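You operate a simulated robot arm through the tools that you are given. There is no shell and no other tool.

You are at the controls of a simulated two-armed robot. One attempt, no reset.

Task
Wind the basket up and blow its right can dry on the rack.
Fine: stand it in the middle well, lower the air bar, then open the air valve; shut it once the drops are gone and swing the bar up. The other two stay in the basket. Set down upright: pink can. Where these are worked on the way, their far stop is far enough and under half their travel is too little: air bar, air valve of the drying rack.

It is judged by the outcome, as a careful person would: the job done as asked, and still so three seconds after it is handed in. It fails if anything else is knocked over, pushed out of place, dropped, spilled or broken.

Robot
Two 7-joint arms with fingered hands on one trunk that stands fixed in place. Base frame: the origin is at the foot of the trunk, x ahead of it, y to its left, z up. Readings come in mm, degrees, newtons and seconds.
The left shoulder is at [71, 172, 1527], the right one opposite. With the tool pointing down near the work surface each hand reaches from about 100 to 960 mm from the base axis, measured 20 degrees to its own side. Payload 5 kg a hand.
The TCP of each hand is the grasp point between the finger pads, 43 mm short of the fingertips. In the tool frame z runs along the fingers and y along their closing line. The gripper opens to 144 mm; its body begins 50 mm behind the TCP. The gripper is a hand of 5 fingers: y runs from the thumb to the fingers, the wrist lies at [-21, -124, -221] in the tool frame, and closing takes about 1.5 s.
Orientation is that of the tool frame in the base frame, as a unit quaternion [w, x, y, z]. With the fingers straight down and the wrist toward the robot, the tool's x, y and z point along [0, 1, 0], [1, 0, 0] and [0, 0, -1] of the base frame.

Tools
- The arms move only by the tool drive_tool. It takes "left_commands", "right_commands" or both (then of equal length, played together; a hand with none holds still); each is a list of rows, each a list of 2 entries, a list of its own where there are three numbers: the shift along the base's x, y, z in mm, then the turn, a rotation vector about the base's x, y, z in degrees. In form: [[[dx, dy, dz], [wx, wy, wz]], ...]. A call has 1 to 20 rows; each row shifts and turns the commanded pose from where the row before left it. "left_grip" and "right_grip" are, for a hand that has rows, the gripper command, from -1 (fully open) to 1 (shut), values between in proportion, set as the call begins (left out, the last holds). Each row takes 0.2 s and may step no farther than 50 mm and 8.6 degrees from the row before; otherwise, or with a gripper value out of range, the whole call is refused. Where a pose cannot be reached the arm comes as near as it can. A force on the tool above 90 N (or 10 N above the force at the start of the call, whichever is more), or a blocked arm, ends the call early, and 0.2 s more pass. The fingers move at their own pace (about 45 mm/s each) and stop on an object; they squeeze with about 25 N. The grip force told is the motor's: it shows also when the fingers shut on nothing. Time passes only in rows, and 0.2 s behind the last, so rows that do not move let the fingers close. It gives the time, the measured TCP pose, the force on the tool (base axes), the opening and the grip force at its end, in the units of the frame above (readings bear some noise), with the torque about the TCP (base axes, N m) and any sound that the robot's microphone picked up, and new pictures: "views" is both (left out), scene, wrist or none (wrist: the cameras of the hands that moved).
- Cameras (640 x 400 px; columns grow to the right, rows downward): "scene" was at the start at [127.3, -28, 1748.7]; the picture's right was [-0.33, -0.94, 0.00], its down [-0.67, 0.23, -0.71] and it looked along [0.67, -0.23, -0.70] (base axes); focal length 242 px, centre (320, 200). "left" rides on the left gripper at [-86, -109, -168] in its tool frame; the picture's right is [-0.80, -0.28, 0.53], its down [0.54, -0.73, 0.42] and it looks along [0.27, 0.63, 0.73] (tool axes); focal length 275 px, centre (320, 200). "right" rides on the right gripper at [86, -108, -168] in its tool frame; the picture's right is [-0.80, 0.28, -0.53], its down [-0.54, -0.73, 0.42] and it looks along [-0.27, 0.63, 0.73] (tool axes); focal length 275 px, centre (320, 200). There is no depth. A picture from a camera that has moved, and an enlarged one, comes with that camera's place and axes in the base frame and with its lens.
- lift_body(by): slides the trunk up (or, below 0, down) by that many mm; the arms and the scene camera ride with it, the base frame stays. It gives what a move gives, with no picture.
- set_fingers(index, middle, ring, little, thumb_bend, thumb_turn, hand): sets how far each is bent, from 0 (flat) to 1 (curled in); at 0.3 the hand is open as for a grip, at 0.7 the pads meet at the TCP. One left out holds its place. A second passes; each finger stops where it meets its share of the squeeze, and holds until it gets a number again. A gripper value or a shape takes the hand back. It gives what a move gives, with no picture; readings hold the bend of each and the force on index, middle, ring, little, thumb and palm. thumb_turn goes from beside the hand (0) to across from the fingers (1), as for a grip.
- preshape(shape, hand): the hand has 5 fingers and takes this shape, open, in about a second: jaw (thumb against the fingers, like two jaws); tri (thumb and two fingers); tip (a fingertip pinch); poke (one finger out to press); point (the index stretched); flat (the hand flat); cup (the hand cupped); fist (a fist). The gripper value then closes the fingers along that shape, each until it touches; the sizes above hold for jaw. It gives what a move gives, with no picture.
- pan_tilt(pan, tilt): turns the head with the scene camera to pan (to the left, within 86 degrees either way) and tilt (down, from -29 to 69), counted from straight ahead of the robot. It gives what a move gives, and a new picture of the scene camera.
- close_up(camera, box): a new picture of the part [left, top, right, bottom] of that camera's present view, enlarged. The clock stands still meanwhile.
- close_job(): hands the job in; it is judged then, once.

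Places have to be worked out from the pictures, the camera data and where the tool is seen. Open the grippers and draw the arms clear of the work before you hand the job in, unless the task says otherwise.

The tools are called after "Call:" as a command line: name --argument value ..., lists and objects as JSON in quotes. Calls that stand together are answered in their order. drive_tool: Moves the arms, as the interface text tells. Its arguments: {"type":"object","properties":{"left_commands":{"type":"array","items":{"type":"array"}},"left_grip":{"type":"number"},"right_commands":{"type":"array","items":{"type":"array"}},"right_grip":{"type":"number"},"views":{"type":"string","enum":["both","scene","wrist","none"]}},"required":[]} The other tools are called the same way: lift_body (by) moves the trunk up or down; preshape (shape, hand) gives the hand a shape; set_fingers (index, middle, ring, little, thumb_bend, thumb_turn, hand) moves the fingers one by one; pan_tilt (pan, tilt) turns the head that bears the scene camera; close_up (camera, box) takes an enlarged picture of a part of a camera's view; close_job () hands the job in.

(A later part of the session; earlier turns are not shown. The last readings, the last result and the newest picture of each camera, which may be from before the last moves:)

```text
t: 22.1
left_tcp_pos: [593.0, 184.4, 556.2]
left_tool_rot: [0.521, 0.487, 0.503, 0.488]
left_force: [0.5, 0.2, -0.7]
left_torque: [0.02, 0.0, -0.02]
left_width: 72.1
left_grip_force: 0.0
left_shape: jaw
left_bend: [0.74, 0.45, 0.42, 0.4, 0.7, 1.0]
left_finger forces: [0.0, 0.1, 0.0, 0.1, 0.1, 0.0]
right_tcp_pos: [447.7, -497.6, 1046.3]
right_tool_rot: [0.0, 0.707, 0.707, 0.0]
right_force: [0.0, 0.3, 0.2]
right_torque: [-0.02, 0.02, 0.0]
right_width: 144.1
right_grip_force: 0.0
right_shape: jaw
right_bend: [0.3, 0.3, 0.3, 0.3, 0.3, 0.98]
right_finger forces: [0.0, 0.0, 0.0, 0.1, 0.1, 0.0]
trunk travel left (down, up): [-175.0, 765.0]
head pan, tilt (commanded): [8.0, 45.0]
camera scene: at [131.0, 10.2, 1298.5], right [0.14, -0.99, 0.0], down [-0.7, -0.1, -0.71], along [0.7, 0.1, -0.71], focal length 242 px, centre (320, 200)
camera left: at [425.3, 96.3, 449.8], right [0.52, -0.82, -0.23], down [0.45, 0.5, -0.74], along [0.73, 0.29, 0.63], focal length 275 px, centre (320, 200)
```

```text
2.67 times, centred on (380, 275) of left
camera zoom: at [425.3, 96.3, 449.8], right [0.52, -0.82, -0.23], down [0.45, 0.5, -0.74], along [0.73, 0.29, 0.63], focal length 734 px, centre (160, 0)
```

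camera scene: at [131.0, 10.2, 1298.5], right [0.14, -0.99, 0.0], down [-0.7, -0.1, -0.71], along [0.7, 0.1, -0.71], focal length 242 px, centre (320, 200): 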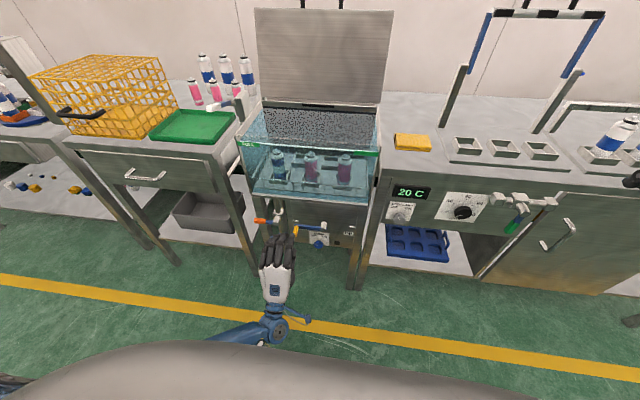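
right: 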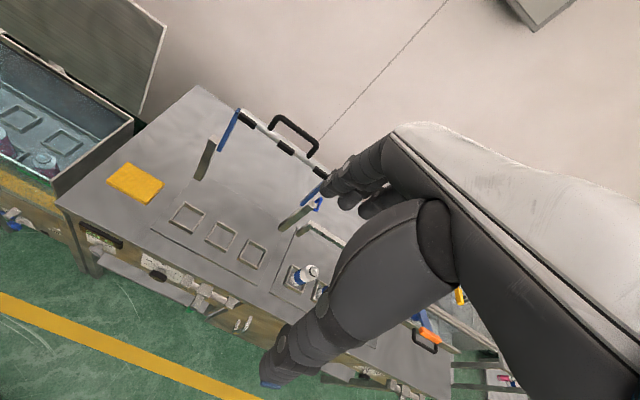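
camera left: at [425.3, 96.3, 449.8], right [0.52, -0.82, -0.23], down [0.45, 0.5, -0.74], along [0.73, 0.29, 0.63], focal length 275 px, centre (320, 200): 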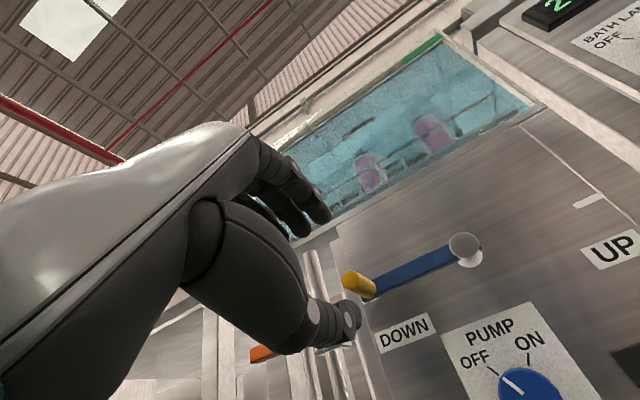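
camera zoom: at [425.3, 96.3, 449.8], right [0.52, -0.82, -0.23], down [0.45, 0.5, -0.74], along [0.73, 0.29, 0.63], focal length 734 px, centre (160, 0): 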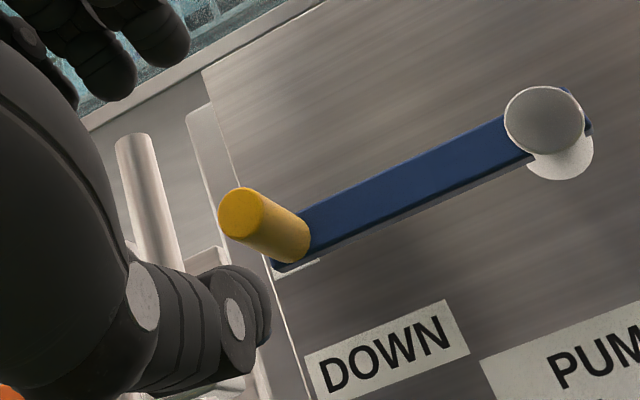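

The handle end is at about [665, 187, 552], right on the tool line. I'll advance along it to TCP x≈670 and check before closing.

Call:
drive_tool --left_commands '[[[20, 0, -1], [0, 0, 0]], [[20, 1, -1], [0, 0, 0]], [[20, 1, -2], [0, 0, 0]], [[17, 0, 0], [0, 0, 0]]]'

Call:
close_up --camera "scene" --box '[240, 180, 360, 260]'

Call:
close_up --camera "left" --box '[240, 150, 480, 350]'

```text
t: 23.1
left_tcp_pos: [672.1, 188.1, 551.8]
left_tool_rot: [0.522, 0.487, 0.503, 0.486]
left_force: [0.7, -0.6, -0.6]
left_torque: [-0.01, 0.01, -0.01]
left_width: 72.1
left_grip_force: 0.0
left_shape: jaw
left_bend: [0.74, 0.45, 0.42, 0.4, 0.7, 1.0]
left_finger forces: [0.1, 0.0, 0.0, 0.1, 0.0, 0.1]
right_tcp_pos: [446.9, -497.5, 1046.1]
right_tool_rot: [-0.001, 0.707, 0.707, 0.0]
right_force: [0.5, 0.7, 0.0]
right_torque: [0.0, 0.07, 0.01]
right_width: 143.9
right_grip_force: 0.0
right_shape: jaw
right_bend: [0.3, 0.3, 0.3, 0.3, 0.3, 0.98]
right_finger forces: [0.0, 0.0, 0.0, 0.0, 0.0, 0.0]
trunk travel left (down, up): [-175.0, 765.0]
head pan, tilt (commanded): [8.0, 45.0]
camera scene: at [130.8, 10.1, 1298.4], right [0.14, -0.99, 0.0], down [-0.7, -0.1, -0.71], along [0.7, 0.1, -0.71], focal length 242 px, centre (320, 200)
camera left: at [503.2, 99.1, 446.1], right [0.52, -0.82, -0.23], down [0.45, 0.5, -0.74], along [0.73, 0.29, 0.63], focal length 275 px, centre (320, 200)
```

scene: 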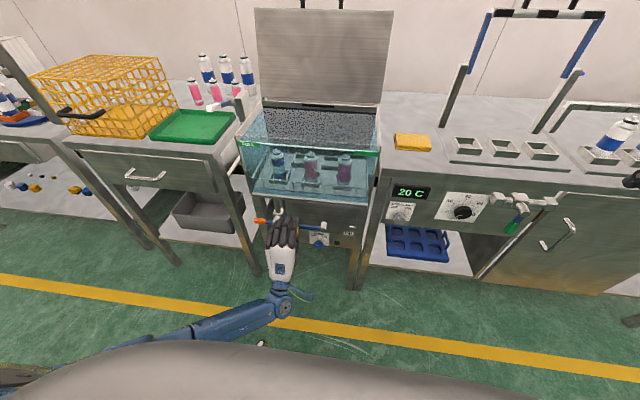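
left: 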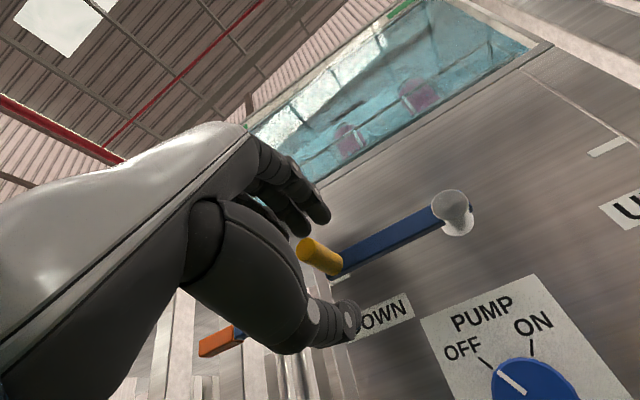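

```text
5.00 times, centred on (300, 220) of scene
camera zoom: at [130.8, 10.1, 1298.4], right [0.14, -0.99, 0.0], down [-0.7, -0.1, -0.71], along [0.7, 0.1, -0.71], focal length 1209 px, centre (420, 100)
```

zoom: 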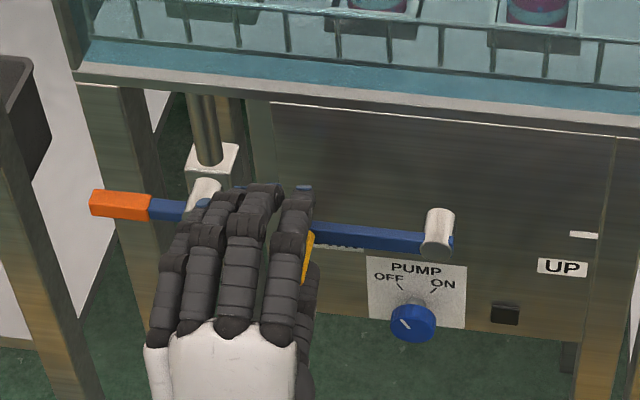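

```text
2.00 times, centred on (360, 250) of left
camera zoom: at [503.2, 99.1, 446.1], right [0.52, -0.82, -0.23], down [0.45, 0.5, -0.74], along [0.73, 0.29, 0.63], focal length 551 px, centre (240, 100)
```

zoom: 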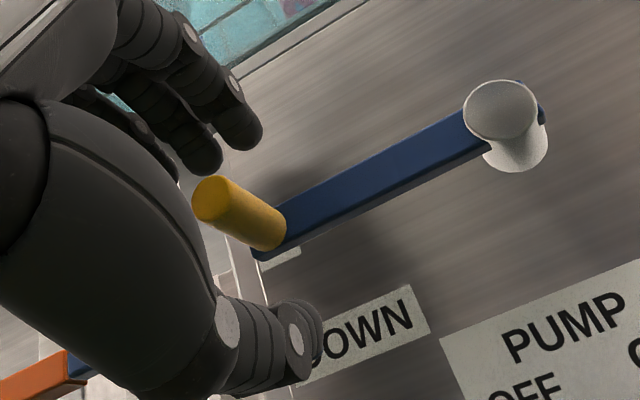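

The handle sits between the fingers and the thumb. I'll close the hand on it.

Call:
drive_tool --left_commands '[[[0, 0, 0], [0, 0, 0]], [[0, 0, 0], [0, 0, 0]], [[0, 0, 0], [0, 0, 0]], [[0, 0, 0], [0, 0, 0]], [[0, 0, 0], [0, 0, 0]], [[0, 0, 0], [0, 0, 0]], [[0, 0, 0], [0, 0, 0]]]' --left_grip 1.0 --views "none"

Call:
close_up --camera "left" --box '[240, 150, 480, 350]'

Call:
close_up --camera "scene" --box '[240, 180, 360, 260]'

```text
t: 24.7
left_tcp_pos: [671.6, 188.4, 551.4]
left_tool_rot: [0.522, 0.487, 0.504, 0.486]
left_force: [-1.0, 0.6, -6.8]
left_torque: [-0.02, 0.13, 0.07]
left_width: 9.6
left_grip_force: 24.9
left_shape: jaw
left_bend: [0.68, 0.71, 0.7, 0.7, 0.74, 1.0]
left_finger forces: [14.4, 5.0, 0.0, 0.0, 22.3, 0.1]
right_tcp_pos: [447.5, -497.9, 1045.5]
right_tool_rot: [-0.002, 0.707, 0.707, -0.001]
right_force: [-0.3, 0.3, -0.2]
right_torque: [0.01, 0.0, -0.03]
right_width: 143.8
right_grip_force: 0.1
right_shape: jaw
right_bend: [0.3, 0.3, 0.3, 0.3, 0.3, 0.98]
right_finger forces: [0.0, 0.0, 0.0, 0.0, 0.1, 0.0]
trunk travel left (down, up): [-175.0, 765.0]
head pan, tilt (commanded): [8.0, 45.0]
```

```text
2.00 times, centred on (360, 250) of left
camera zoom: at [502.8, 99.3, 445.5], right [0.52, -0.82, -0.23], down [0.45, 0.5, -0.74], along [0.73, 0.28, 0.62], focal length 551 px, centre (240, 100)
```

zoom: 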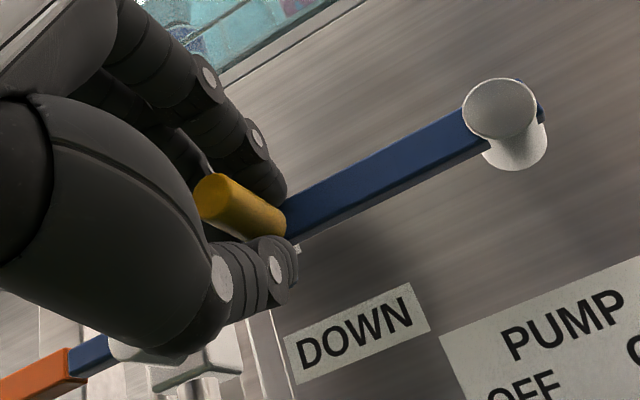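

```text
5.00 times, centred on (300, 220) of scene
camera zoom: at [131.3, 10.4, 1298.3], right [0.14, -0.99, 0.0], down [-0.7, -0.1, -0.71], along [0.7, 0.1, -0.71], focal length 1209 px, centre (420, 100)
```

zoom: 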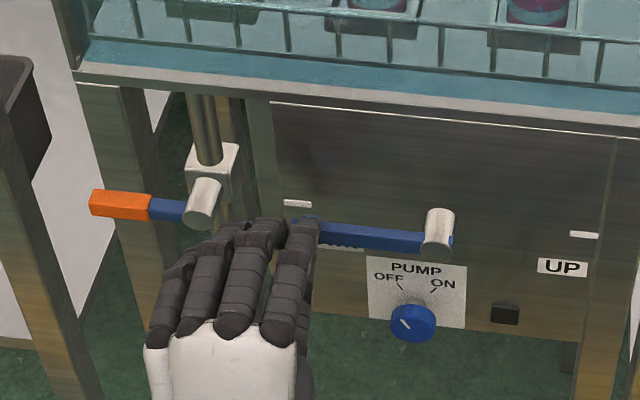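

The handle is pinched between index/middle and thumb. I'll try the first 30° upward along the arc and watch the force.

Call:
drive_tool --left_commands '[[[0, -0.5, 9], [0, 0, 0]], [[0, -1.1, 9.3], [0, 0, 0]], [[0, -2, 9], [0, 0, 0]], [[0, -2.8, 8.8], [0, 0, 0]], [[0, -3.5, 8.5], [0, 0, 0]], [[0, -4.2, 8.2], [0, 0, 0]]]' --views "scene"

Call:
close_up --camera "left" --box '[200, 100, 520, 350]'

Call:
close_up --camera "scene" --box '[220, 130, 400, 260]'

```text
t: 26.1
left_tcp_pos: [672.3, 171.7, 606.2]
left_tool_rot: [0.522, 0.489, 0.502, 0.486]
left_force: [-0.3, -3.2, -15.0]
left_torque: [0.1, 0.46, 0.06]
left_width: 9.1
left_grip_force: 25.0
left_shape: jaw
left_bend: [0.7, 0.71, 0.7, 0.7, 0.73, 1.0]
left_finger forces: [17.9, 11.3, 0.0, 0.1, 27.4, 0.1]
right_tcp_pos: [447.6, -499.8, 1045.9]
right_tool_rot: [0.0, 0.707, 0.707, -0.001]
right_force: [0.2, -0.5, -0.8]
right_torque: [0.03, -0.03, -0.01]
right_width: 143.8
right_grip_force: 0.0
right_shape: jaw
right_bend: [0.3, 0.3, 0.3, 0.3, 0.3, 0.98]
right_finger forces: [0.0, 0.0, 0.0, 0.0, 0.0, 0.1]
trunk travel left (down, up): [-175.0, 765.0]
head pan, tilt (commanded): [8.0, 45.0]
camera scene: at [132.0, 10.0, 1298.2], right [0.14, -0.99, 0.0], down [-0.7, -0.1, -0.71], along [0.7, 0.1, -0.71], focal length 242 px, centre (320, 200)
```

scene: 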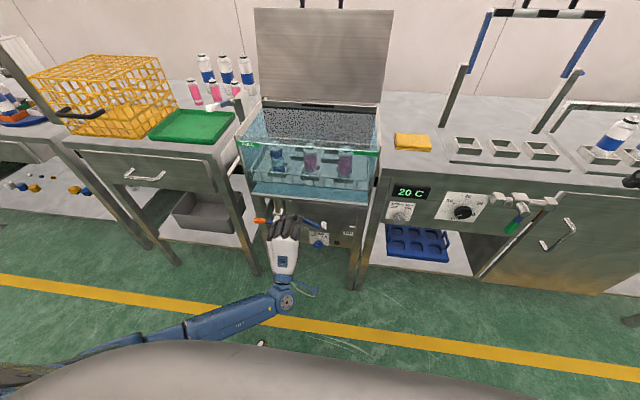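

```text
1.60 times, centred on (360, 225) of left
camera zoom: at [503.0, 84.1, 499.1], right [0.52, -0.82, -0.23], down [0.45, 0.5, -0.74], along [0.73, 0.28, 0.62], focal length 440 px, centre (256, 160)
```

zoom: 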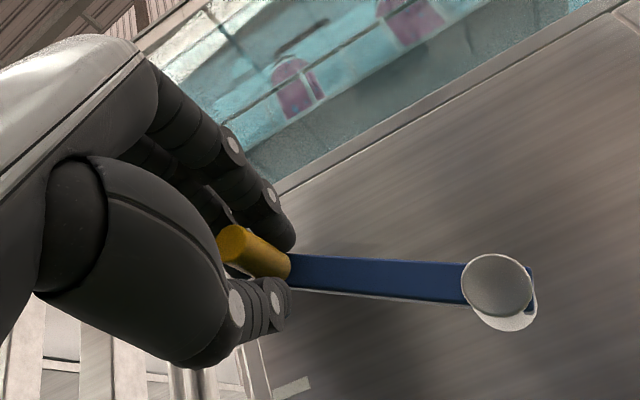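

```text
3.08 times, centred on (310, 195) of scene
camera zoom: at [132.0, 10.0, 1298.2], right [0.14, -0.99, 0.0], down [-0.7, -0.1, -0.71], along [0.7, 0.1, -0.71], focal length 744 px, centre (351, 215)
```

zoom: 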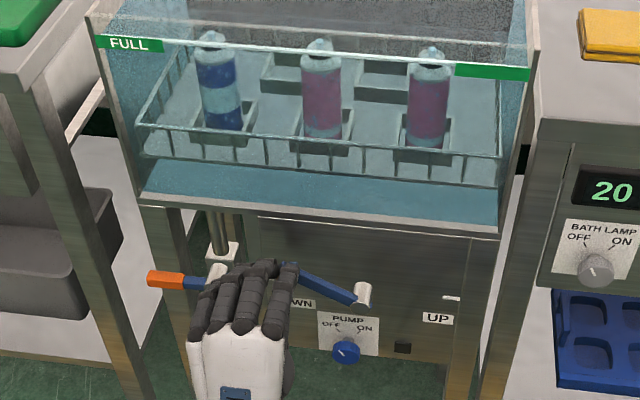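

The basket is rising and the load is only about 15 N. I'll continue the arc to the top in small steps.

Call:
drive_tool --left_commands '[[[0, -4.9, 7.7], [0, 0, 0]], [[0, -5.6, 7.3], [0, 0, 0]], [[0, -6.2, 6.7], [0, 0, 0]], [[0, -6.7, 6.2], [0, 0, 0]], [[0, -7.3, 5.6], [0, 0, 0]], [[0, -7.7, 4.9], [0, 0, 0]], [[0, -8.1, 4.2], [0, 0, 0]], [[0, -8.5, 3.5], [0, 0, 0]], [[0, -8.7, 2.8], [0, 0, 0]]]' --views "none"

Call:
close_up --camera "left" --box '[200, 100, 520, 350]'

Call:
close_up --camera "scene" --box '[220, 130, 400, 260]'

```text
t: 28.1
left_tcp_pos: [671.0, 110.0, 654.4]
left_tool_rot: [0.522, 0.487, 0.503, 0.487]
left_force: [7.0, 11.9, -5.0]
left_torque: [0.22, 0.01, 0.29]
left_width: 8.4
left_grip_force: 25.0
left_shape: jaw
left_bend: [0.71, 0.7, 0.7, 0.7, 0.73, 1.0]
left_finger forces: [9.1, 11.3, 0.0, 0.0, 27.4, 0.0]
right_tcp_pos: [448.9, -497.4, 1047.1]
right_tool_rot: [-0.001, 0.706, 0.708, -0.001]
right_force: [0.4, -0.6, 0.6]
right_torque: [-0.01, 0.01, -0.01]
right_width: 143.8
right_grip_force: 0.0
right_shape: jaw
right_bend: [0.3, 0.3, 0.3, 0.3, 0.3, 0.98]
right_finger forces: [0.0, 0.0, 0.0, 0.0, 0.0, 0.0]
trunk travel left (down, up): [-175.0, 765.0]
head pan, tilt (commanded): [8.0, 45.0]
```

```text
1.60 times, centred on (360, 225) of left
camera zoom: at [504.0, 21.8, 548.4], right [0.52, -0.82, -0.23], down [0.45, 0.5, -0.74], along [0.72, 0.29, 0.63], focal length 440 px, centre (256, 160)
```

zoom: 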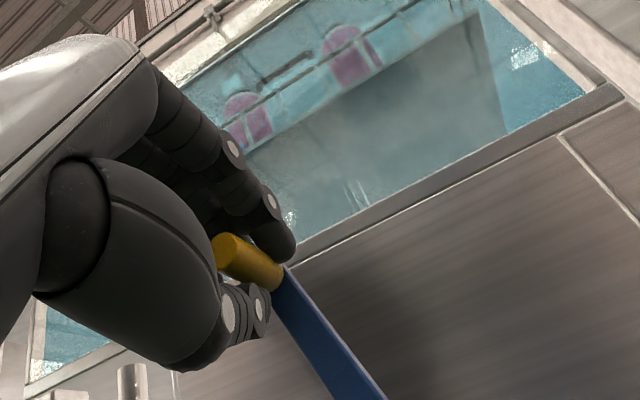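

```text
3.08 times, centred on (310, 195) of scene
camera zoom: at [131.8, 11.0, 1298.4], right [0.14, -0.99, 0.0], down [-0.7, -0.1, -0.71], along [0.7, 0.1, -0.71], focal length 744 px, centre (351, 215)
```

zoom: 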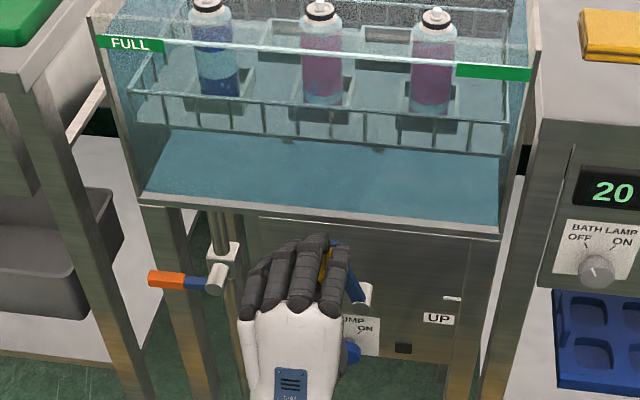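

The crank is at about 75° and the can tops are coming out of the water. I'll continue over the top.

Call:
drive_tool --left_commands '[[[0, -8.9, 1.8], [0, 0, 0]], [[0, -9.1, 1.0], [0, 0, 0]], [[0, -9.2, 0.3], [0, 0, 0]], [[0, -9.2, -0.4], [0, 0, 0]], [[0, -9.1, -1.2], [0, 0, 0]], [[0, -8.9, -2.0], [0, 0, 0]], [[0, -8.7, -2.8], [0, 0, 0]], [[0, -8.5, -3.5], [0, 0, 0]], [[0, -8.1, -4.2], [0, 0, 0]]]' --views "none"

Call:
close_up --camera "left" --box '[200, 100, 520, 350]'

Call:
close_up --camera "scene" --box '[220, 130, 400, 260]'

```text
t: 30.1
left_tcp_pos: [669.7, 27.2, 643.6]
left_tool_rot: [0.523, 0.488, 0.502, 0.486]
left_force: [-7.6, 5.8, 10.0]
left_torque: [0.36, -0.69, 0.49]
left_width: 7.6
left_grip_force: 24.7
left_shape: jaw
left_bend: [0.71, 0.66, 0.7, 0.7, 0.75, 1.0]
left_finger forces: [26.9, 16.7, 0.0, 0.0, 34.6, 0.1]
right_tcp_pos: [445.5, -499.5, 1047.3]
right_tool_rot: [0.0, 0.707, 0.707, 0.001]
right_force: [-0.3, 0.0, -0.4]
right_torque: [-0.01, 0.03, -0.02]
right_width: 143.9
right_grip_force: 0.1
right_shape: jaw
right_bend: [0.3, 0.3, 0.3, 0.3, 0.3, 0.98]
right_finger forces: [0.1, 0.1, 0.0, 0.1, 0.0, 0.0]
trunk travel left (down, up): [-175.0, 765.0]
head pan, tilt (commanded): [8.0, 45.0]
```

```text
1.60 times, centred on (360, 225) of left
camera zoom: at [501.5, -60.1, 537.6], right [0.52, -0.82, -0.23], down [0.45, 0.49, -0.74], along [0.73, 0.28, 0.63], focal length 440 px, centre (256, 160)
```

zoom: 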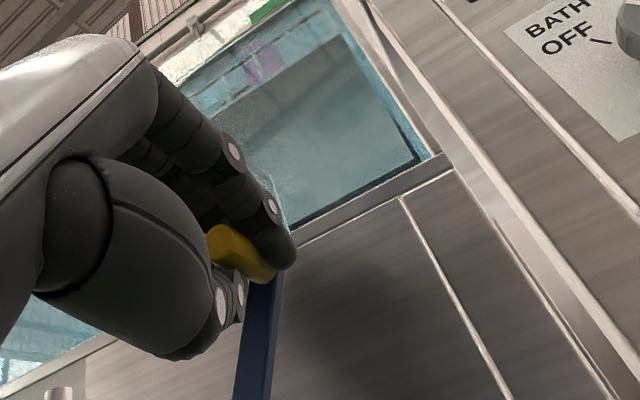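

```text
3.08 times, centred on (310, 195) of scene
camera zoom: at [129.1, 10.2, 1298.6], right [0.14, -0.99, 0.0], down [-0.7, -0.1, -0.71], along [0.7, 0.1, -0.71], focal length 744 px, centre (351, 215)
```

zoom: 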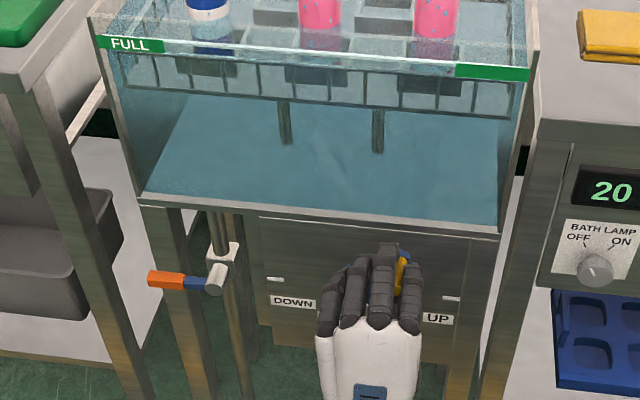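

The crank is at about 121° and still held. I'll continue down the right side.

Call:
drive_tool --left_commands '[[[0, -7.6, -5.1], [0, 0, 0]], [[0, -7.2, -5.7], [0, 0, 0]], [[0, -6.6, -6.3], [0, 0, 0]], [[0, -6.1, -6.9], [0, 0, 0]], [[0, -5.4, -7.4], [0, 0, 0]], [[0, -4.8, -7.8], [0, 0, 0]], [[0, -4.1, -8.2], [0, 0, 0]], [[0, -3.4, -8.5], [0, 0, 0]]]' --views "none"

Call:
close_up --camera "left" --box '[200, 100, 520, 350]'

Call:
close_up --camera "scene" --box '[220, 130, 400, 260]'

```text
t: 31.9
left_tcp_pos: [670.3, -19.0, 590.5]
left_tool_rot: [0.524, 0.487, 0.501, 0.486]
left_force: [6.6, -27.0, 28.8]
left_torque: [0.78, -0.85, -0.67]
left_width: 5.6
left_grip_force: 24.8
left_shape: jaw
left_bend: [0.71, 0.66, 0.7, 0.7, 0.77, 1.0]
left_finger forces: [61.7, 14.0, 0.0, 0.0, 35.6, 0.0]
right_tcp_pos: [445.0, -500.5, 1046.3]
right_tool_rot: [-0.001, 0.707, 0.707, 0.002]
right_force: [0.2, -0.1, -0.9]
right_torque: [0.02, 0.02, -0.03]
right_width: 144.0
right_grip_force: 0.1
right_shape: jaw
right_bend: [0.3, 0.3, 0.3, 0.3, 0.3, 0.98]
right_finger forces: [0.0, 0.1, 0.1, 0.1, 0.0, 0.0]
trunk travel left (down, up): [-175.0, 765.0]
head pan, tilt (commanded): [8.0, 45.0]
```

```text
1.60 times, centred on (360, 225) of left
camera zoom: at [501.9, -106.3, 483.1], right [0.52, -0.82, -0.23], down [0.45, 0.49, -0.74], along [0.72, 0.28, 0.63], focal length 440 px, centre (256, 160)
```

zoom: 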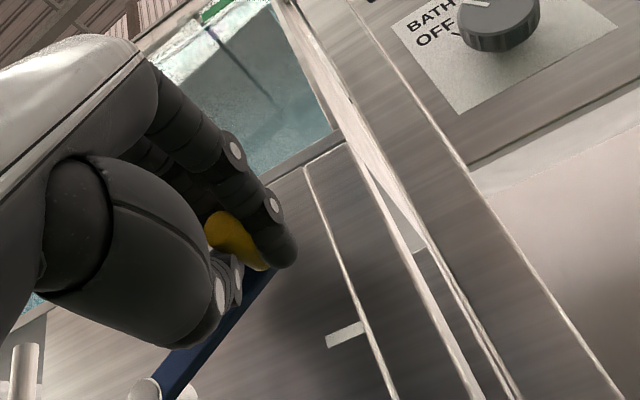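

```text
3.08 times, centred on (310, 195) of scene
camera zoom: at [129.0, 7.7, 1298.8], right [0.14, -0.99, 0.0], down [-0.7, -0.1, -0.71], along [0.7, 0.1, -0.71], focal length 744 px, centre (351, 215)
```

zoom: 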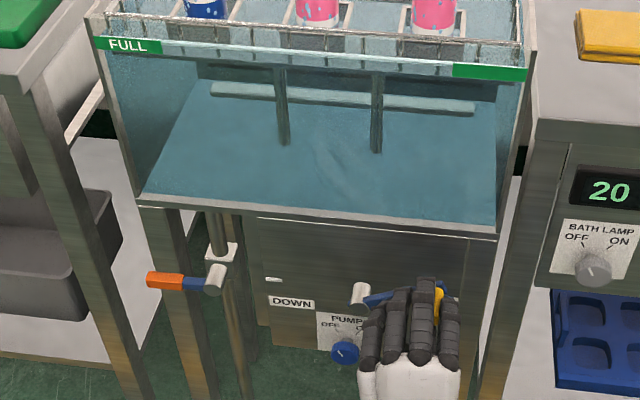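

The crank is at about 159°, with the basket nearly up and some sideways strain. I'll ease outward slightly and finish the last 20° to the stop.

Call:
drive_tool --left_commands '[[[0, -3.6, -8.6], [0, 0, 0]], [[0, -2.8, -8.9], [0, 0, 0]], [[0, -1.5, -9.0], [0, 0, 0]], [[0, -0.5, -9.0], [0, 0, 0]]]' --views "scene"

Call:
close_up --camera "left" --box '[200, 100, 520, 350]'

Call:
close_up --camera "scene" --box '[220, 130, 400, 260]'

```text
t: 32.9
left_tcp_pos: [669.8, -29.9, 554.5]
left_tool_rot: [0.524, 0.488, 0.5, 0.486]
left_force: [10.1, -48.2, 24.1]
left_torque: [1.45, -0.96, -0.65]
left_width: 6.4
left_grip_force: 25.4
left_shape: jaw
left_bend: [0.71, 0.64, 0.66, 0.7, 0.77, 1.0]
left_finger forces: [67.2, 20.2, 6.6, 0.1, 27.9, 0.0]
right_tcp_pos: [446.1, -500.1, 1045.9]
right_tool_rot: [-0.001, 0.707, 0.707, 0.001]
right_force: [0.2, 0.0, -0.1]
right_torque: [-0.01, -0.01, 0.0]
right_width: 144.3
right_grip_force: 0.1
right_shape: jaw
right_bend: [0.3, 0.3, 0.3, 0.3, 0.3, 0.98]
right_finger forces: [0.1, 0.1, 0.1, 0.0, 0.0, 0.1]
trunk travel left (down, up): [-175.0, 765.0]
head pan, tilt (commanded): [8.0, 45.0]
camera scene: at [129.5, 6.8, 1298.5], right [0.14, -0.99, 0.0], down [-0.7, -0.1, -0.71], along [0.7, 0.1, -0.71], focal length 242 px, centre (320, 200)
```

scene: 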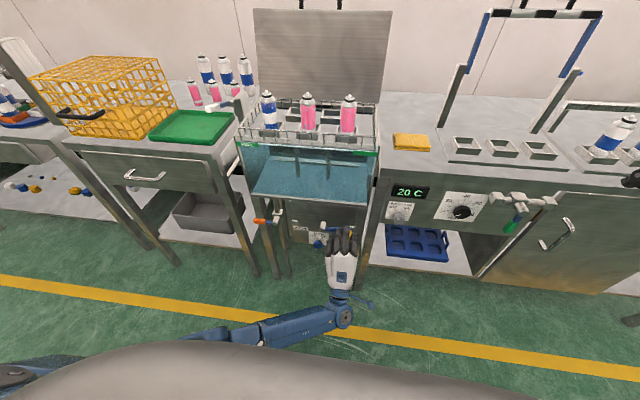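

```text
1.60 times, centred on (360, 225) of left
camera zoom: at [501.3, -116.2, 447.0], right [0.52, -0.82, -0.23], down [0.45, 0.49, -0.74], along [0.73, 0.28, 0.63], focal length 440 px, centre (256, 160)
```

zoom: 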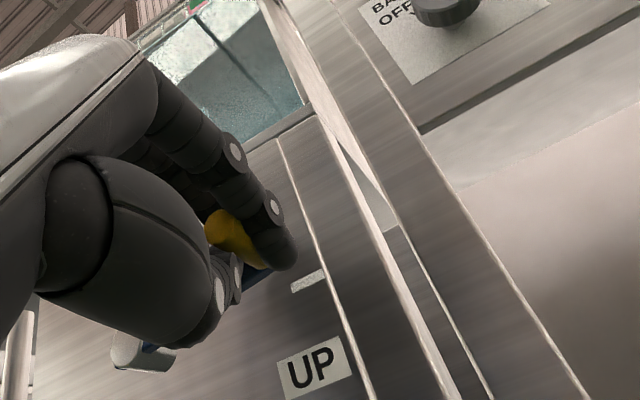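

```text
3.08 times, centred on (310, 195) of scene
camera zoom: at [129.5, 6.8, 1298.5], right [0.14, -0.99, 0.0], down [-0.7, -0.1, -0.71], along [0.7, 0.1, -0.71], focal length 744 px, centre (351, 215)
```

zoom: 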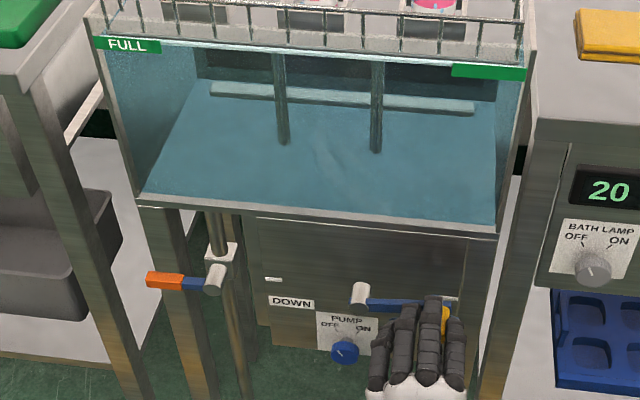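

The arm now looks level at the UP mark. I'll relieve the sideways strain and press slightly further down to make sure it's at the stop.

Call:
drive_tool --left_commands '[[[0, -4, -2], [0, 0, 0]], [[0, -2, -3], [0, 0, 0]], [[0, 0, -3], [0, 0, 0]]]' --views "none"

Call:
close_up --camera "scene" --box '[240, 180, 400, 280]'

```text
t: 33.7
left_tcp_pos: [670.4, -30.3, 545.4]
left_tool_rot: [0.523, 0.488, 0.501, 0.487]
left_force: [2.5, -29.0, 18.6]
left_torque: [1.19, -0.98, -0.23]
left_width: 6.5
left_grip_force: 25.1
left_shape: jaw
left_bend: [0.71, 0.64, 0.63, 0.7, 0.78, 1.0]
left_finger forces: [50.5, 20.3, 5.4, 0.1, 34.8, 0.0]
right_tcp_pos: [446.0, -499.8, 1046.2]
right_tool_rot: [0.0, 0.708, 0.706, 0.001]
right_force: [-0.5, 0.4, -0.8]
right_torque: [-0.03, -0.02, 0.02]
right_width: 143.8
right_grip_force: 0.1
right_shape: jaw
right_bend: [0.3, 0.3, 0.3, 0.3, 0.3, 0.98]
right_finger forces: [0.1, 0.1, 0.0, 0.0, 0.0, 0.0]
trunk travel left (down, up): [-175.0, 765.0]
head pan, tilt (commanded): [8.0, 45.0]
```

```text
4.00 times, centred on (320, 230) of scene
camera zoom: at [129.1, 8.6, 1298.6], right [0.14, -0.99, 0.0], down [-0.7, -0.1, -0.71], along [0.7, 0.1, -0.71], focal length 967 px, centre (320, 80)
```

zoom: 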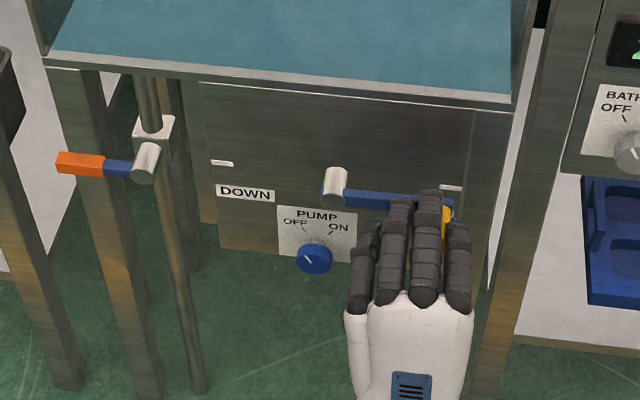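

The arm is level or a touch past it. I'll press a few more millimetres to feel for the stop.

Call:
drive_tool --left_commands '[[[0, 0, -4], [0, 0, 0]], [[0, 0, -4], [0, 0, 0]]]' --views "none"

Call:
close_up --camera "scene" --box '[240, 180, 400, 280]'

```text
t: 34.3
left_tcp_pos: [670.2, -31.1, 542.1]
left_tool_rot: [0.525, 0.485, 0.501, 0.488]
left_force: [-4.4, -19.1, 36.1]
left_torque: [1.35, -1.36, -0.24]
left_width: 6.6
left_grip_force: 25.1
left_shape: jaw
left_bend: [0.71, 0.64, 0.61, 0.7, 0.78, 1.0]
left_finger forces: [43.5, 24.1, 5.1, 0.1, 35.8, 0.0]
right_tcp_pos: [444.3, -499.4, 1048.0]
right_tool_rot: [0.0, 0.707, 0.707, 0.001]
right_force: [-0.2, 0.1, -0.7]
right_torque: [0.01, -0.03, -0.03]
right_width: 144.0
right_grip_force: 0.1
right_shape: jaw
right_bend: [0.3, 0.3, 0.3, 0.3, 0.3, 0.98]
right_finger forces: [0.0, 0.1, 0.1, 0.0, 0.1, 0.0]
trunk travel left (down, up): [-175.0, 765.0]
head pan, tilt (commanded): [8.0, 45.0]
```

```text
4.00 times, centred on (320, 230) of scene
camera zoom: at [127.3, 9.1, 1299.2], right [0.14, -0.99, 0.0], down [-0.7, -0.1, -0.71], along [0.7, 0.1, -0.71], focal length 967 px, centre (320, 80)
```

zoom: 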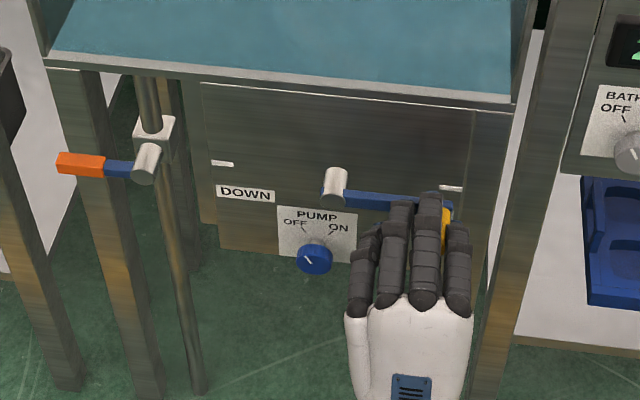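

The force climbs to 36 N with almost no motion, so the crank is at its upper stop. I'll unload and open the hand in place, watching whether the crank holds.

Call:
drive_tool --left_commands '[[[0, -2, 3], [0, 0, 0]], [[0, -1, 3], [0, 0, 0]], [[0, 0, 0], [0, 0, 0]]]' --views "none"

Call:
drive_tool --left_commands '[[[0, 0, 0], [0, 0, 0]], [[0, 0, 0], [0, 0, 0]], [[0, 0, 0], [0, 0, 0]], [[0, 0, 0], [0, 0, 0]]]' --left_grip 0.1 --views "scene"

Call:
close_up --camera "scene" --box '[240, 180, 400, 280]'

Call:
close_up --camera "left" --box '[200, 100, 520, 350]'

```text
t: 35.1
left_tcp_pos: [670.6, -32.7, 542.9]
left_tool_rot: [0.522, 0.487, 0.503, 0.488]
left_force: [-1.2, -2.0, 21.1]
left_torque: [0.82, -0.91, 0.08]
left_width: 6.6
left_grip_force: 25.1
left_shape: jaw
left_bend: [0.71, 0.64, 0.62, 0.7, 0.78, 1.0]
left_finger forces: [32.8, 19.3, 2.9, 0.1, 36.9, 0.0]
right_tcp_pos: [446.7, -497.6, 1046.6]
right_tool_rot: [-0.001, 0.707, 0.707, 0.0]
right_force: [0.2, 0.9, -0.5]
right_torque: [0.02, -0.01, 0.0]
right_width: 144.3
right_grip_force: 0.1
right_shape: jaw
right_bend: [0.3, 0.3, 0.3, 0.3, 0.3, 0.98]
right_finger forces: [0.0, 0.0, 0.1, 0.0, 0.0, 0.1]
trunk travel left (down, up): [-175.0, 765.0]
head pan, tilt (commanded): [8.0, 45.0]
```

```text
t: 36.1
left_tcp_pos: [671.0, -34.5, 541.4]
left_tool_rot: [0.522, 0.488, 0.503, 0.487]
left_force: [0.4, 0.0, 0.3]
left_torque: [-0.02, -0.01, 0.0]
left_width: 64.2
left_grip_force: 0.2
left_shape: jaw
left_bend: [0.74, 0.47, 0.44, 0.42, 0.72, 1.0]
left_finger forces: [0.0, 0.0, 0.1, 0.1, 0.0, 0.0]
right_tcp_pos: [446.9, -497.9, 1047.5]
right_tool_rot: [-0.001, 0.707, 0.707, -0.001]
right_force: [0.1, -1.2, 0.8]
right_torque: [0.01, 0.03, 0.01]
right_width: 144.1
right_grip_force: 0.0
right_shape: jaw
right_bend: [0.3, 0.3, 0.3, 0.3, 0.3, 0.98]
right_finger forces: [0.1, 0.0, 0.0, 0.1, 0.0, 0.0]
trunk travel left (down, up): [-175.0, 765.0]
head pan, tilt (commanded): [8.0, 45.0]
camera scene: at [130.6, 10.2, 1298.4], right [0.14, -0.99, 0.0], down [-0.7, -0.1, -0.71], along [0.7, 0.1, -0.71], focal length 242 px, centre (320, 200)
```

scene: 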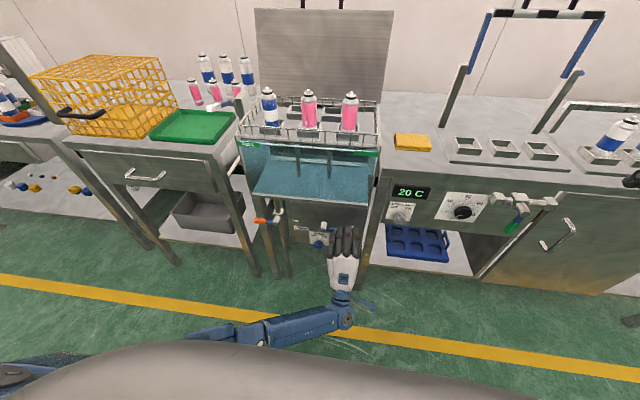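

```text
4.00 times, centred on (320, 230) of scene
camera zoom: at [130.6, 10.2, 1298.4], right [0.14, -0.99, 0.0], down [-0.7, -0.1, -0.71], along [0.7, 0.1, -0.71], focal length 967 px, centre (320, 80)
```

zoom: 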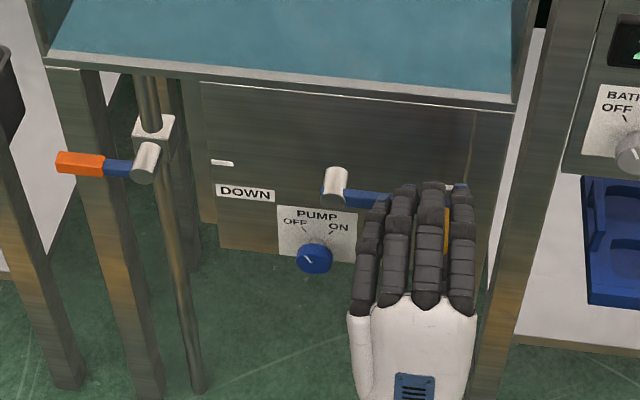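

```text
1.60 times, centred on (360, 225) of left
camera zoom: at [502.7, -121.2, 435.5], right [0.52, -0.82, -0.23], down [0.45, 0.5, -0.74], along [0.73, 0.28, 0.63], focal length 440 px, centre (256, 160)
```

zoom: 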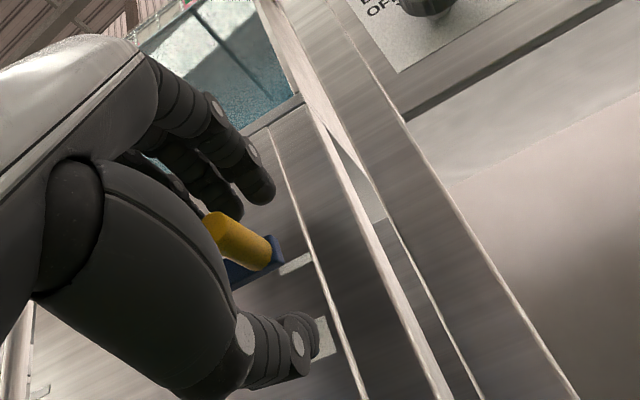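

The crank stays at UP after release. I'll withdraw the left hand straight back.

Call:
drive_tool --left_commands '[[[-15, 0, 0], [0, 0, 0]], [[-20, 0, 0], [0, 0, 0]], [[-20, 0, 0], [0, 0, 0]], [[-20, 0, 0], [0, 0, 0]], [[-20, 10, 0], [0, 0, 0]], [[-10, 20, 0], [0, 0, 0]], [[0, 30, 0], [0, 0, 0]], [[0, 30, 0], [0, 0, 0]]]' --views "none"

Call:
pan_tilt --pan 0 --tilt 35

Call:
close_up --camera "scene" --box '[220, 100, 400, 220]'

```text
t: 37.9
left_tcp_pos: [565.0, 55.8, 543.7]
left_tool_rot: [0.523, 0.488, 0.503, 0.486]
left_force: [-0.1, 0.1, 1.4]
left_torque: [-0.01, 0.03, 0.01]
left_width: 64.5
left_grip_force: 0.1
left_shape: jaw
left_bend: [0.74, 0.47, 0.44, 0.42, 0.72, 1.0]
left_finger forces: [0.1, 0.0, 0.0, 0.0, 0.0, 0.1]
right_tcp_pos: [445.4, -497.4, 1045.9]
right_tool_rot: [-0.001, 0.707, 0.707, -0.002]
right_force: [-0.2, 0.5, 0.8]
right_torque: [-0.01, 0.01, -0.03]
right_width: 144.1
right_grip_force: 0.0
right_shape: jaw
right_bend: [0.3, 0.3, 0.3, 0.3, 0.3, 0.98]
right_finger forces: [0.1, 0.0, 0.0, 0.1, 0.0, 0.1]
trunk travel left (down, up): [-175.0, 765.0]
head pan, tilt (commanded): [8.0, 45.0]
```

```text
t: 38.6
left_tcp_pos: [565.9, 54.9, 543.5]
left_tool_rot: [0.522, 0.487, 0.503, 0.487]
left_force: [1.0, 1.4, 0.4]
left_torque: [-0.02, 0.01, -0.02]
left_width: 64.3
left_grip_force: 0.2
left_shape: jaw
left_bend: [0.74, 0.47, 0.44, 0.42, 0.72, 1.0]
left_finger forces: [0.0, 0.1, 0.1, 0.0, 0.0, 0.0]
right_tcp_pos: [446.2, -498.5, 1046.5]
right_tool_rot: [0.0, 0.707, 0.707, 0.0]
right_force: [-1.0, -0.4, -0.3]
right_torque: [0.0, 0.02, 0.02]
right_width: 143.8
right_grip_force: 0.0
right_shape: jaw
right_bend: [0.3, 0.3, 0.3, 0.3, 0.3, 0.98]
right_finger forces: [0.0, 0.0, 0.0, 0.0, 0.0, 0.1]
trunk travel left (down, up): [-175.0, 765.0]
head pan, tilt (commanded): [0.0, 35.0]
camera scene: at [138.2, -1.1, 1313.2], right [0.0, -1.0, 0.0], down [-0.57, 0.0, -0.82], along [0.82, 0.0, -0.57], focal length 242 px, centre (320, 200)
```

scene: 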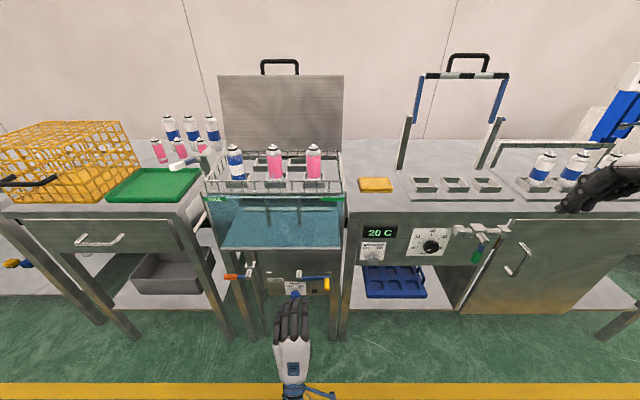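

```text
3.33 times, centred on (310, 160) of scene
camera zoom: at [138.2, -1.1, 1313.2], right [0.0, -1.0, 0.0], down [-0.57, 0.0, -0.82], along [0.82, 0.0, -0.57], focal length 806 px, centre (353, 333)
```

zoom: 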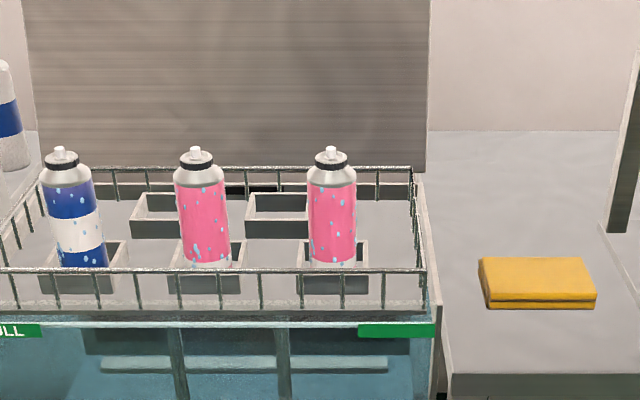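

The basket is up and the three wet cans stand clear of the water. The right pink can is at about x=806, y=18, with its nozzle top at z≈1042 and a diameter of about 44 mm. I'll bring the right hand over to hover above it.

Call:
drive_tool --right_commands '[[[10, 0, 30], [0, 0, 0]], [[15, 20, 35], [0, 0, 0]], [[20, 38, 25], [0, 0, 0]], [[25, 38, 15], [0, 0, 0]], [[25, 38, 0], [0, 0, 0]], [[25, 38, 0], [0, 0, 0]], [[25, 38, 0], [0, 0, 0]], [[25, 38, 0], [0, 0, 0]], [[25, 38, 0], [0, 0, 0]], [[25, 38, 0], [0, 0, 0]], [[25, 38, 0], [0, 0, 0]], [[25, 38, 0], [0, 0, 0]], [[25, 38, 0], [0, 0, 0]], [[25, 38, 0], [0, 0, 0]], [[25, 22, 0], [0, 0, 0]]]'

```text
t: 41.8
left_tcp_pos: [565.0, 55.2, 543.3]
left_tool_rot: [0.522, 0.487, 0.503, 0.487]
left_force: [0.6, -0.4, -0.3]
left_torque: [0.03, 0.0, 0.04]
left_width: 64.6
left_grip_force: 0.1
left_shape: jaw
left_bend: [0.74, 0.47, 0.44, 0.42, 0.72, 1.0]
left_finger forces: [0.0, 0.0, 0.0, 0.0, 0.0, 0.0]
right_tcp_pos: [728.5, -77.7, 1151.4]
right_tool_rot: [0.0, 0.707, 0.707, 0.0]
right_force: [-0.6, -0.3, -0.5]
right_torque: [-0.03, -0.01, 0.02]
right_width: 143.9
right_grip_force: 0.1
right_shape: jaw
right_bend: [0.3, 0.3, 0.3, 0.3, 0.3, 0.97]
right_finger forces: [0.1, 0.0, 0.0, 0.1, 0.0, 0.1]
right hand out of reach, approached as far as the arm can: row 13, 14, 15
trunk travel left (down, up): [-175.0, 765.0]
head pan, tilt (commanded): [0.0, 35.0]
camera scene: at [137.1, -0.7, 1313.5], right [0.0, -1.0, 0.0], down [-0.57, 0.0, -0.82], along [0.82, 0.0, -0.57], focal length 242 px, centre (320, 200)
camera right: at [620.2, 9.3, 1319.4], right [0.28, -0.8, 0.53], down [-0.73, -0.54, -0.42], along [0.63, -0.27, -0.73], focal length 275 px, centre (320, 200)
```

scene: 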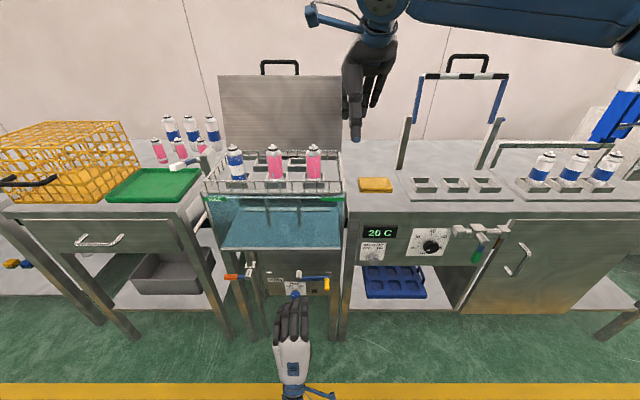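
right: 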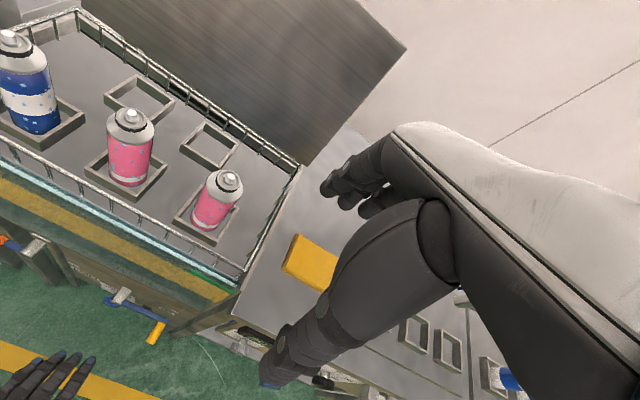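

The right hand runs out of reach because its wrist is well above the shoulder. I'll raise the trunk 300 mm so the arm reaches down instead.

Call:
lift_body --by 300

Call:
drive_tool --right_commands '[[[8, 10, -40], [0, 0, 0]], [[8, 10, -40], [0, 0, 0]], [[8, 10, -40], [0, 0, 0]], [[8, 10, -40], [0, 0, 0]], [[8, 10, -40], [0, 0, 0]], [[8, 10, -40], [0, 0, 0]], [[8, 10, -30], [0, 0, 0]], [[8, 10, -20], [0, 0, 0]], [[7, 8, 0], [0, 0, 0]], [[7, 8, 0], [0, 0, 0]]]'

```text
t: 44.8
left_tcp_pos: [566.0, 55.9, 842.4]
left_tool_rot: [0.521, 0.487, 0.504, 0.487]
left_force: [0.4, -0.1, -0.2]
left_torque: [0.02, -0.02, 0.02]
left_width: 64.5
left_grip_force: 0.0
left_shape: jaw
left_bend: [0.74, 0.47, 0.44, 0.42, 0.72, 1.0]
left_finger forces: [0.0, 0.1, 0.0, 0.1, 0.1, 0.0]
right_tcp_pos: [731.1, -77.7, 1449.7]
right_tool_rot: [0.0, 0.707, 0.707, 0.0]
right_force: [0.7, 0.5, 0.4]
right_torque: [0.0, 0.0, -0.02]
right_width: 143.8
right_grip_force: 0.1
right_shape: jaw
right_bend: [0.3, 0.3, 0.3, 0.3, 0.3, 0.97]
right_finger forces: [0.0, 0.1, 0.0, 0.0, 0.1, 0.0]
trunk travel left (down, up): [-475.0, 465.0]
head pan, tilt (commanded): [0.0, 35.0]
```

```text
t: 47.0
left_tcp_pos: [565.2, 56.1, 841.8]
left_tool_rot: [0.522, 0.488, 0.503, 0.487]
left_force: [-0.1, 0.2, 0.3]
left_torque: [-0.02, 0.0, 0.01]
left_width: 64.3
left_grip_force: 0.1
left_shape: jaw
left_bend: [0.74, 0.47, 0.44, 0.42, 0.72, 1.0]
left_finger forces: [0.1, 0.1, 0.1, 0.1, 0.0, 0.0]
right_tcp_pos: [751.0, -81.2, 1200.3]
right_tool_rot: [-0.001, 0.707, 0.707, 0.001]
right_force: [0.6, 0.9, -0.3]
right_torque: [0.03, 0.02, 0.0]
right_width: 143.9
right_grip_force: 0.0
right_shape: jaw
right_bend: [0.3, 0.3, 0.3, 0.3, 0.3, 0.97]
right_finger forces: [0.0, 0.0, 0.0, 0.0, 0.0, 0.1]
right hand out of reach, approached as far as the arm can: row 2, 3, 4, 5, 6, 7, 8, 9, 10
trunk travel left (down, up): [-475.0, 465.0]
head pan, tilt (commanded): [0.0, 35.0]
camera scene: at [138.5, -1.3, 1613.2], right [0.0, -1.0, 0.0], down [-0.57, 0.0, -0.82], along [0.82, 0.0, -0.57], focal length 242 px, centre (320, 200)
camera right: at [642.1, 6.2, 1368.4], right [0.28, -0.8, 0.53], down [-0.73, -0.54, -0.42], along [0.63, -0.27, -0.73], focal length 275 px, centre (320, 200)
```

scene: 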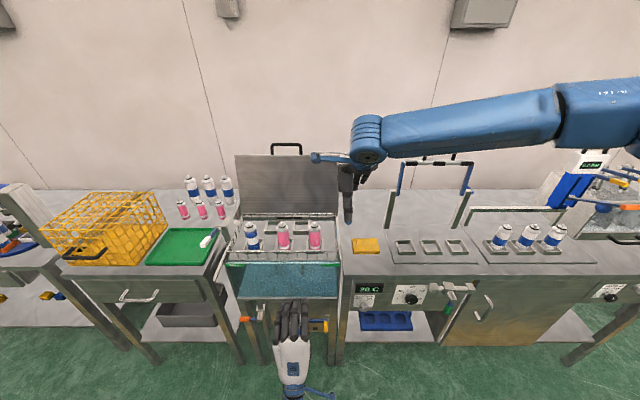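
right: 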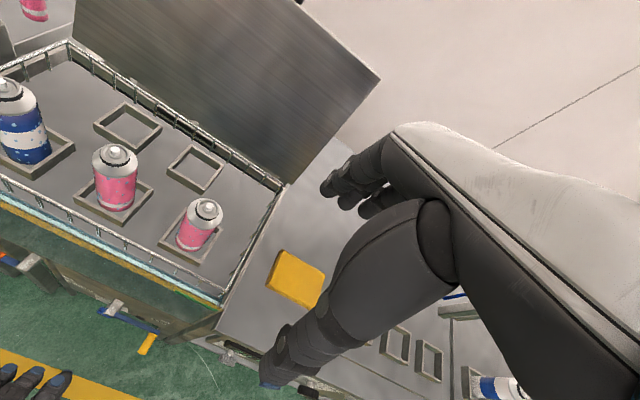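

The wrist limits leftward travel with the hand square to the bench. I'll yaw the hand +40° so the wrist sits to the right-rear, then continue toward the can.

Call:
drive_tool --right_commands '[[[0, 0, 0], [0, 0, 8]], [[0, 0, 0], [0, 0, 8]], [[0, 0, 0], [0, 0, 8]], [[0, 0, 0], [0, 0, 8]], [[0, 0, 0], [0, 0, 8]], [[10, 18, 0], [0, 0, 0]], [[10, 18, 0], [0, 0, 0]], [[10, 18, 0], [0, 0, 0]], [[10, 18, 0], [0, 0, 0]], [[10, 18, 0], [0, 0, 0]]]'

```text
t: 49.2
left_tcp_pos: [566.2, 55.0, 844.2]
left_tool_rot: [0.522, 0.488, 0.503, 0.486]
left_force: [0.3, -0.3, 0.6]
left_torque: [-0.01, 0.04, 0.01]
left_width: 64.4
left_grip_force: 0.2
left_shape: jaw
left_bend: [0.74, 0.47, 0.44, 0.42, 0.72, 1.0]
left_finger forces: [0.1, 0.0, 0.0, 0.0, 0.0, 0.0]
right_tcp_pos: [770.0, -40.4, 1207.2]
right_tool_rot: [-0.001, 0.423, 0.906, 0.001]
right_force: [0.6, 1.3, 0.4]
right_torque: [0.0, -0.01, 0.03]
right_width: 144.1
right_grip_force: 0.0
right_shape: jaw
right_bend: [0.3, 0.3, 0.3, 0.3, 0.3, 0.97]
right_finger forces: [0.0, 0.0, 0.1, 0.0, 0.1, 0.1]
right hand out of reach, approached as far as the arm can: row 8, 9, 10
trunk travel left (down, up): [-475.0, 465.0]
head pan, tilt (commanded): [0.0, 35.0]
camera scene: at [139.0, -1.3, 1613.2], right [0.0, -1.0, 0.0], down [-0.57, 0.0, -0.82], along [0.82, 0.0, -0.57], focal length 242 px, centre (320, 200)
camera right: at [632.3, -42.5, 1374.7], right [0.73, -0.43, 0.53], down [-0.21, -0.88, -0.42], along [0.65, 0.2, -0.73], focal length 275 px, centre (320, 200)
```

scene: 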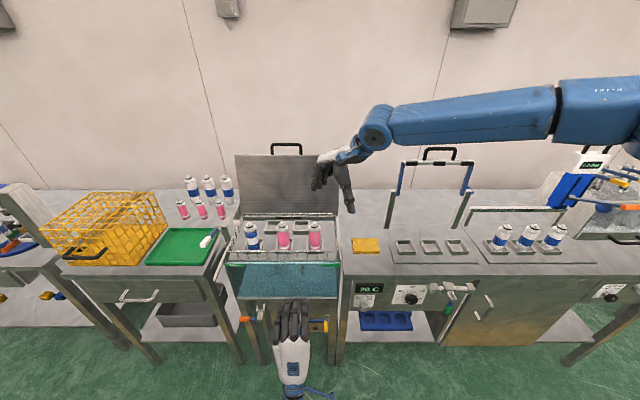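
right: 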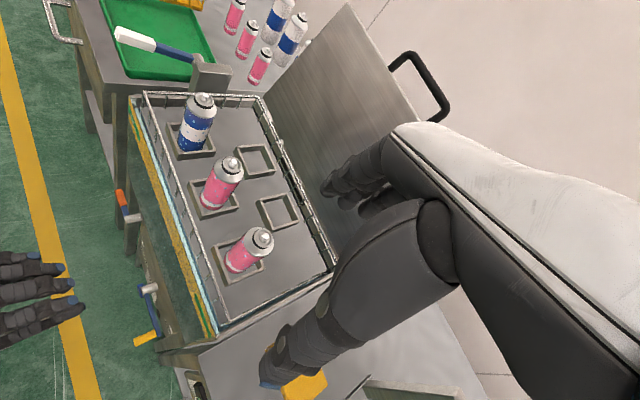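

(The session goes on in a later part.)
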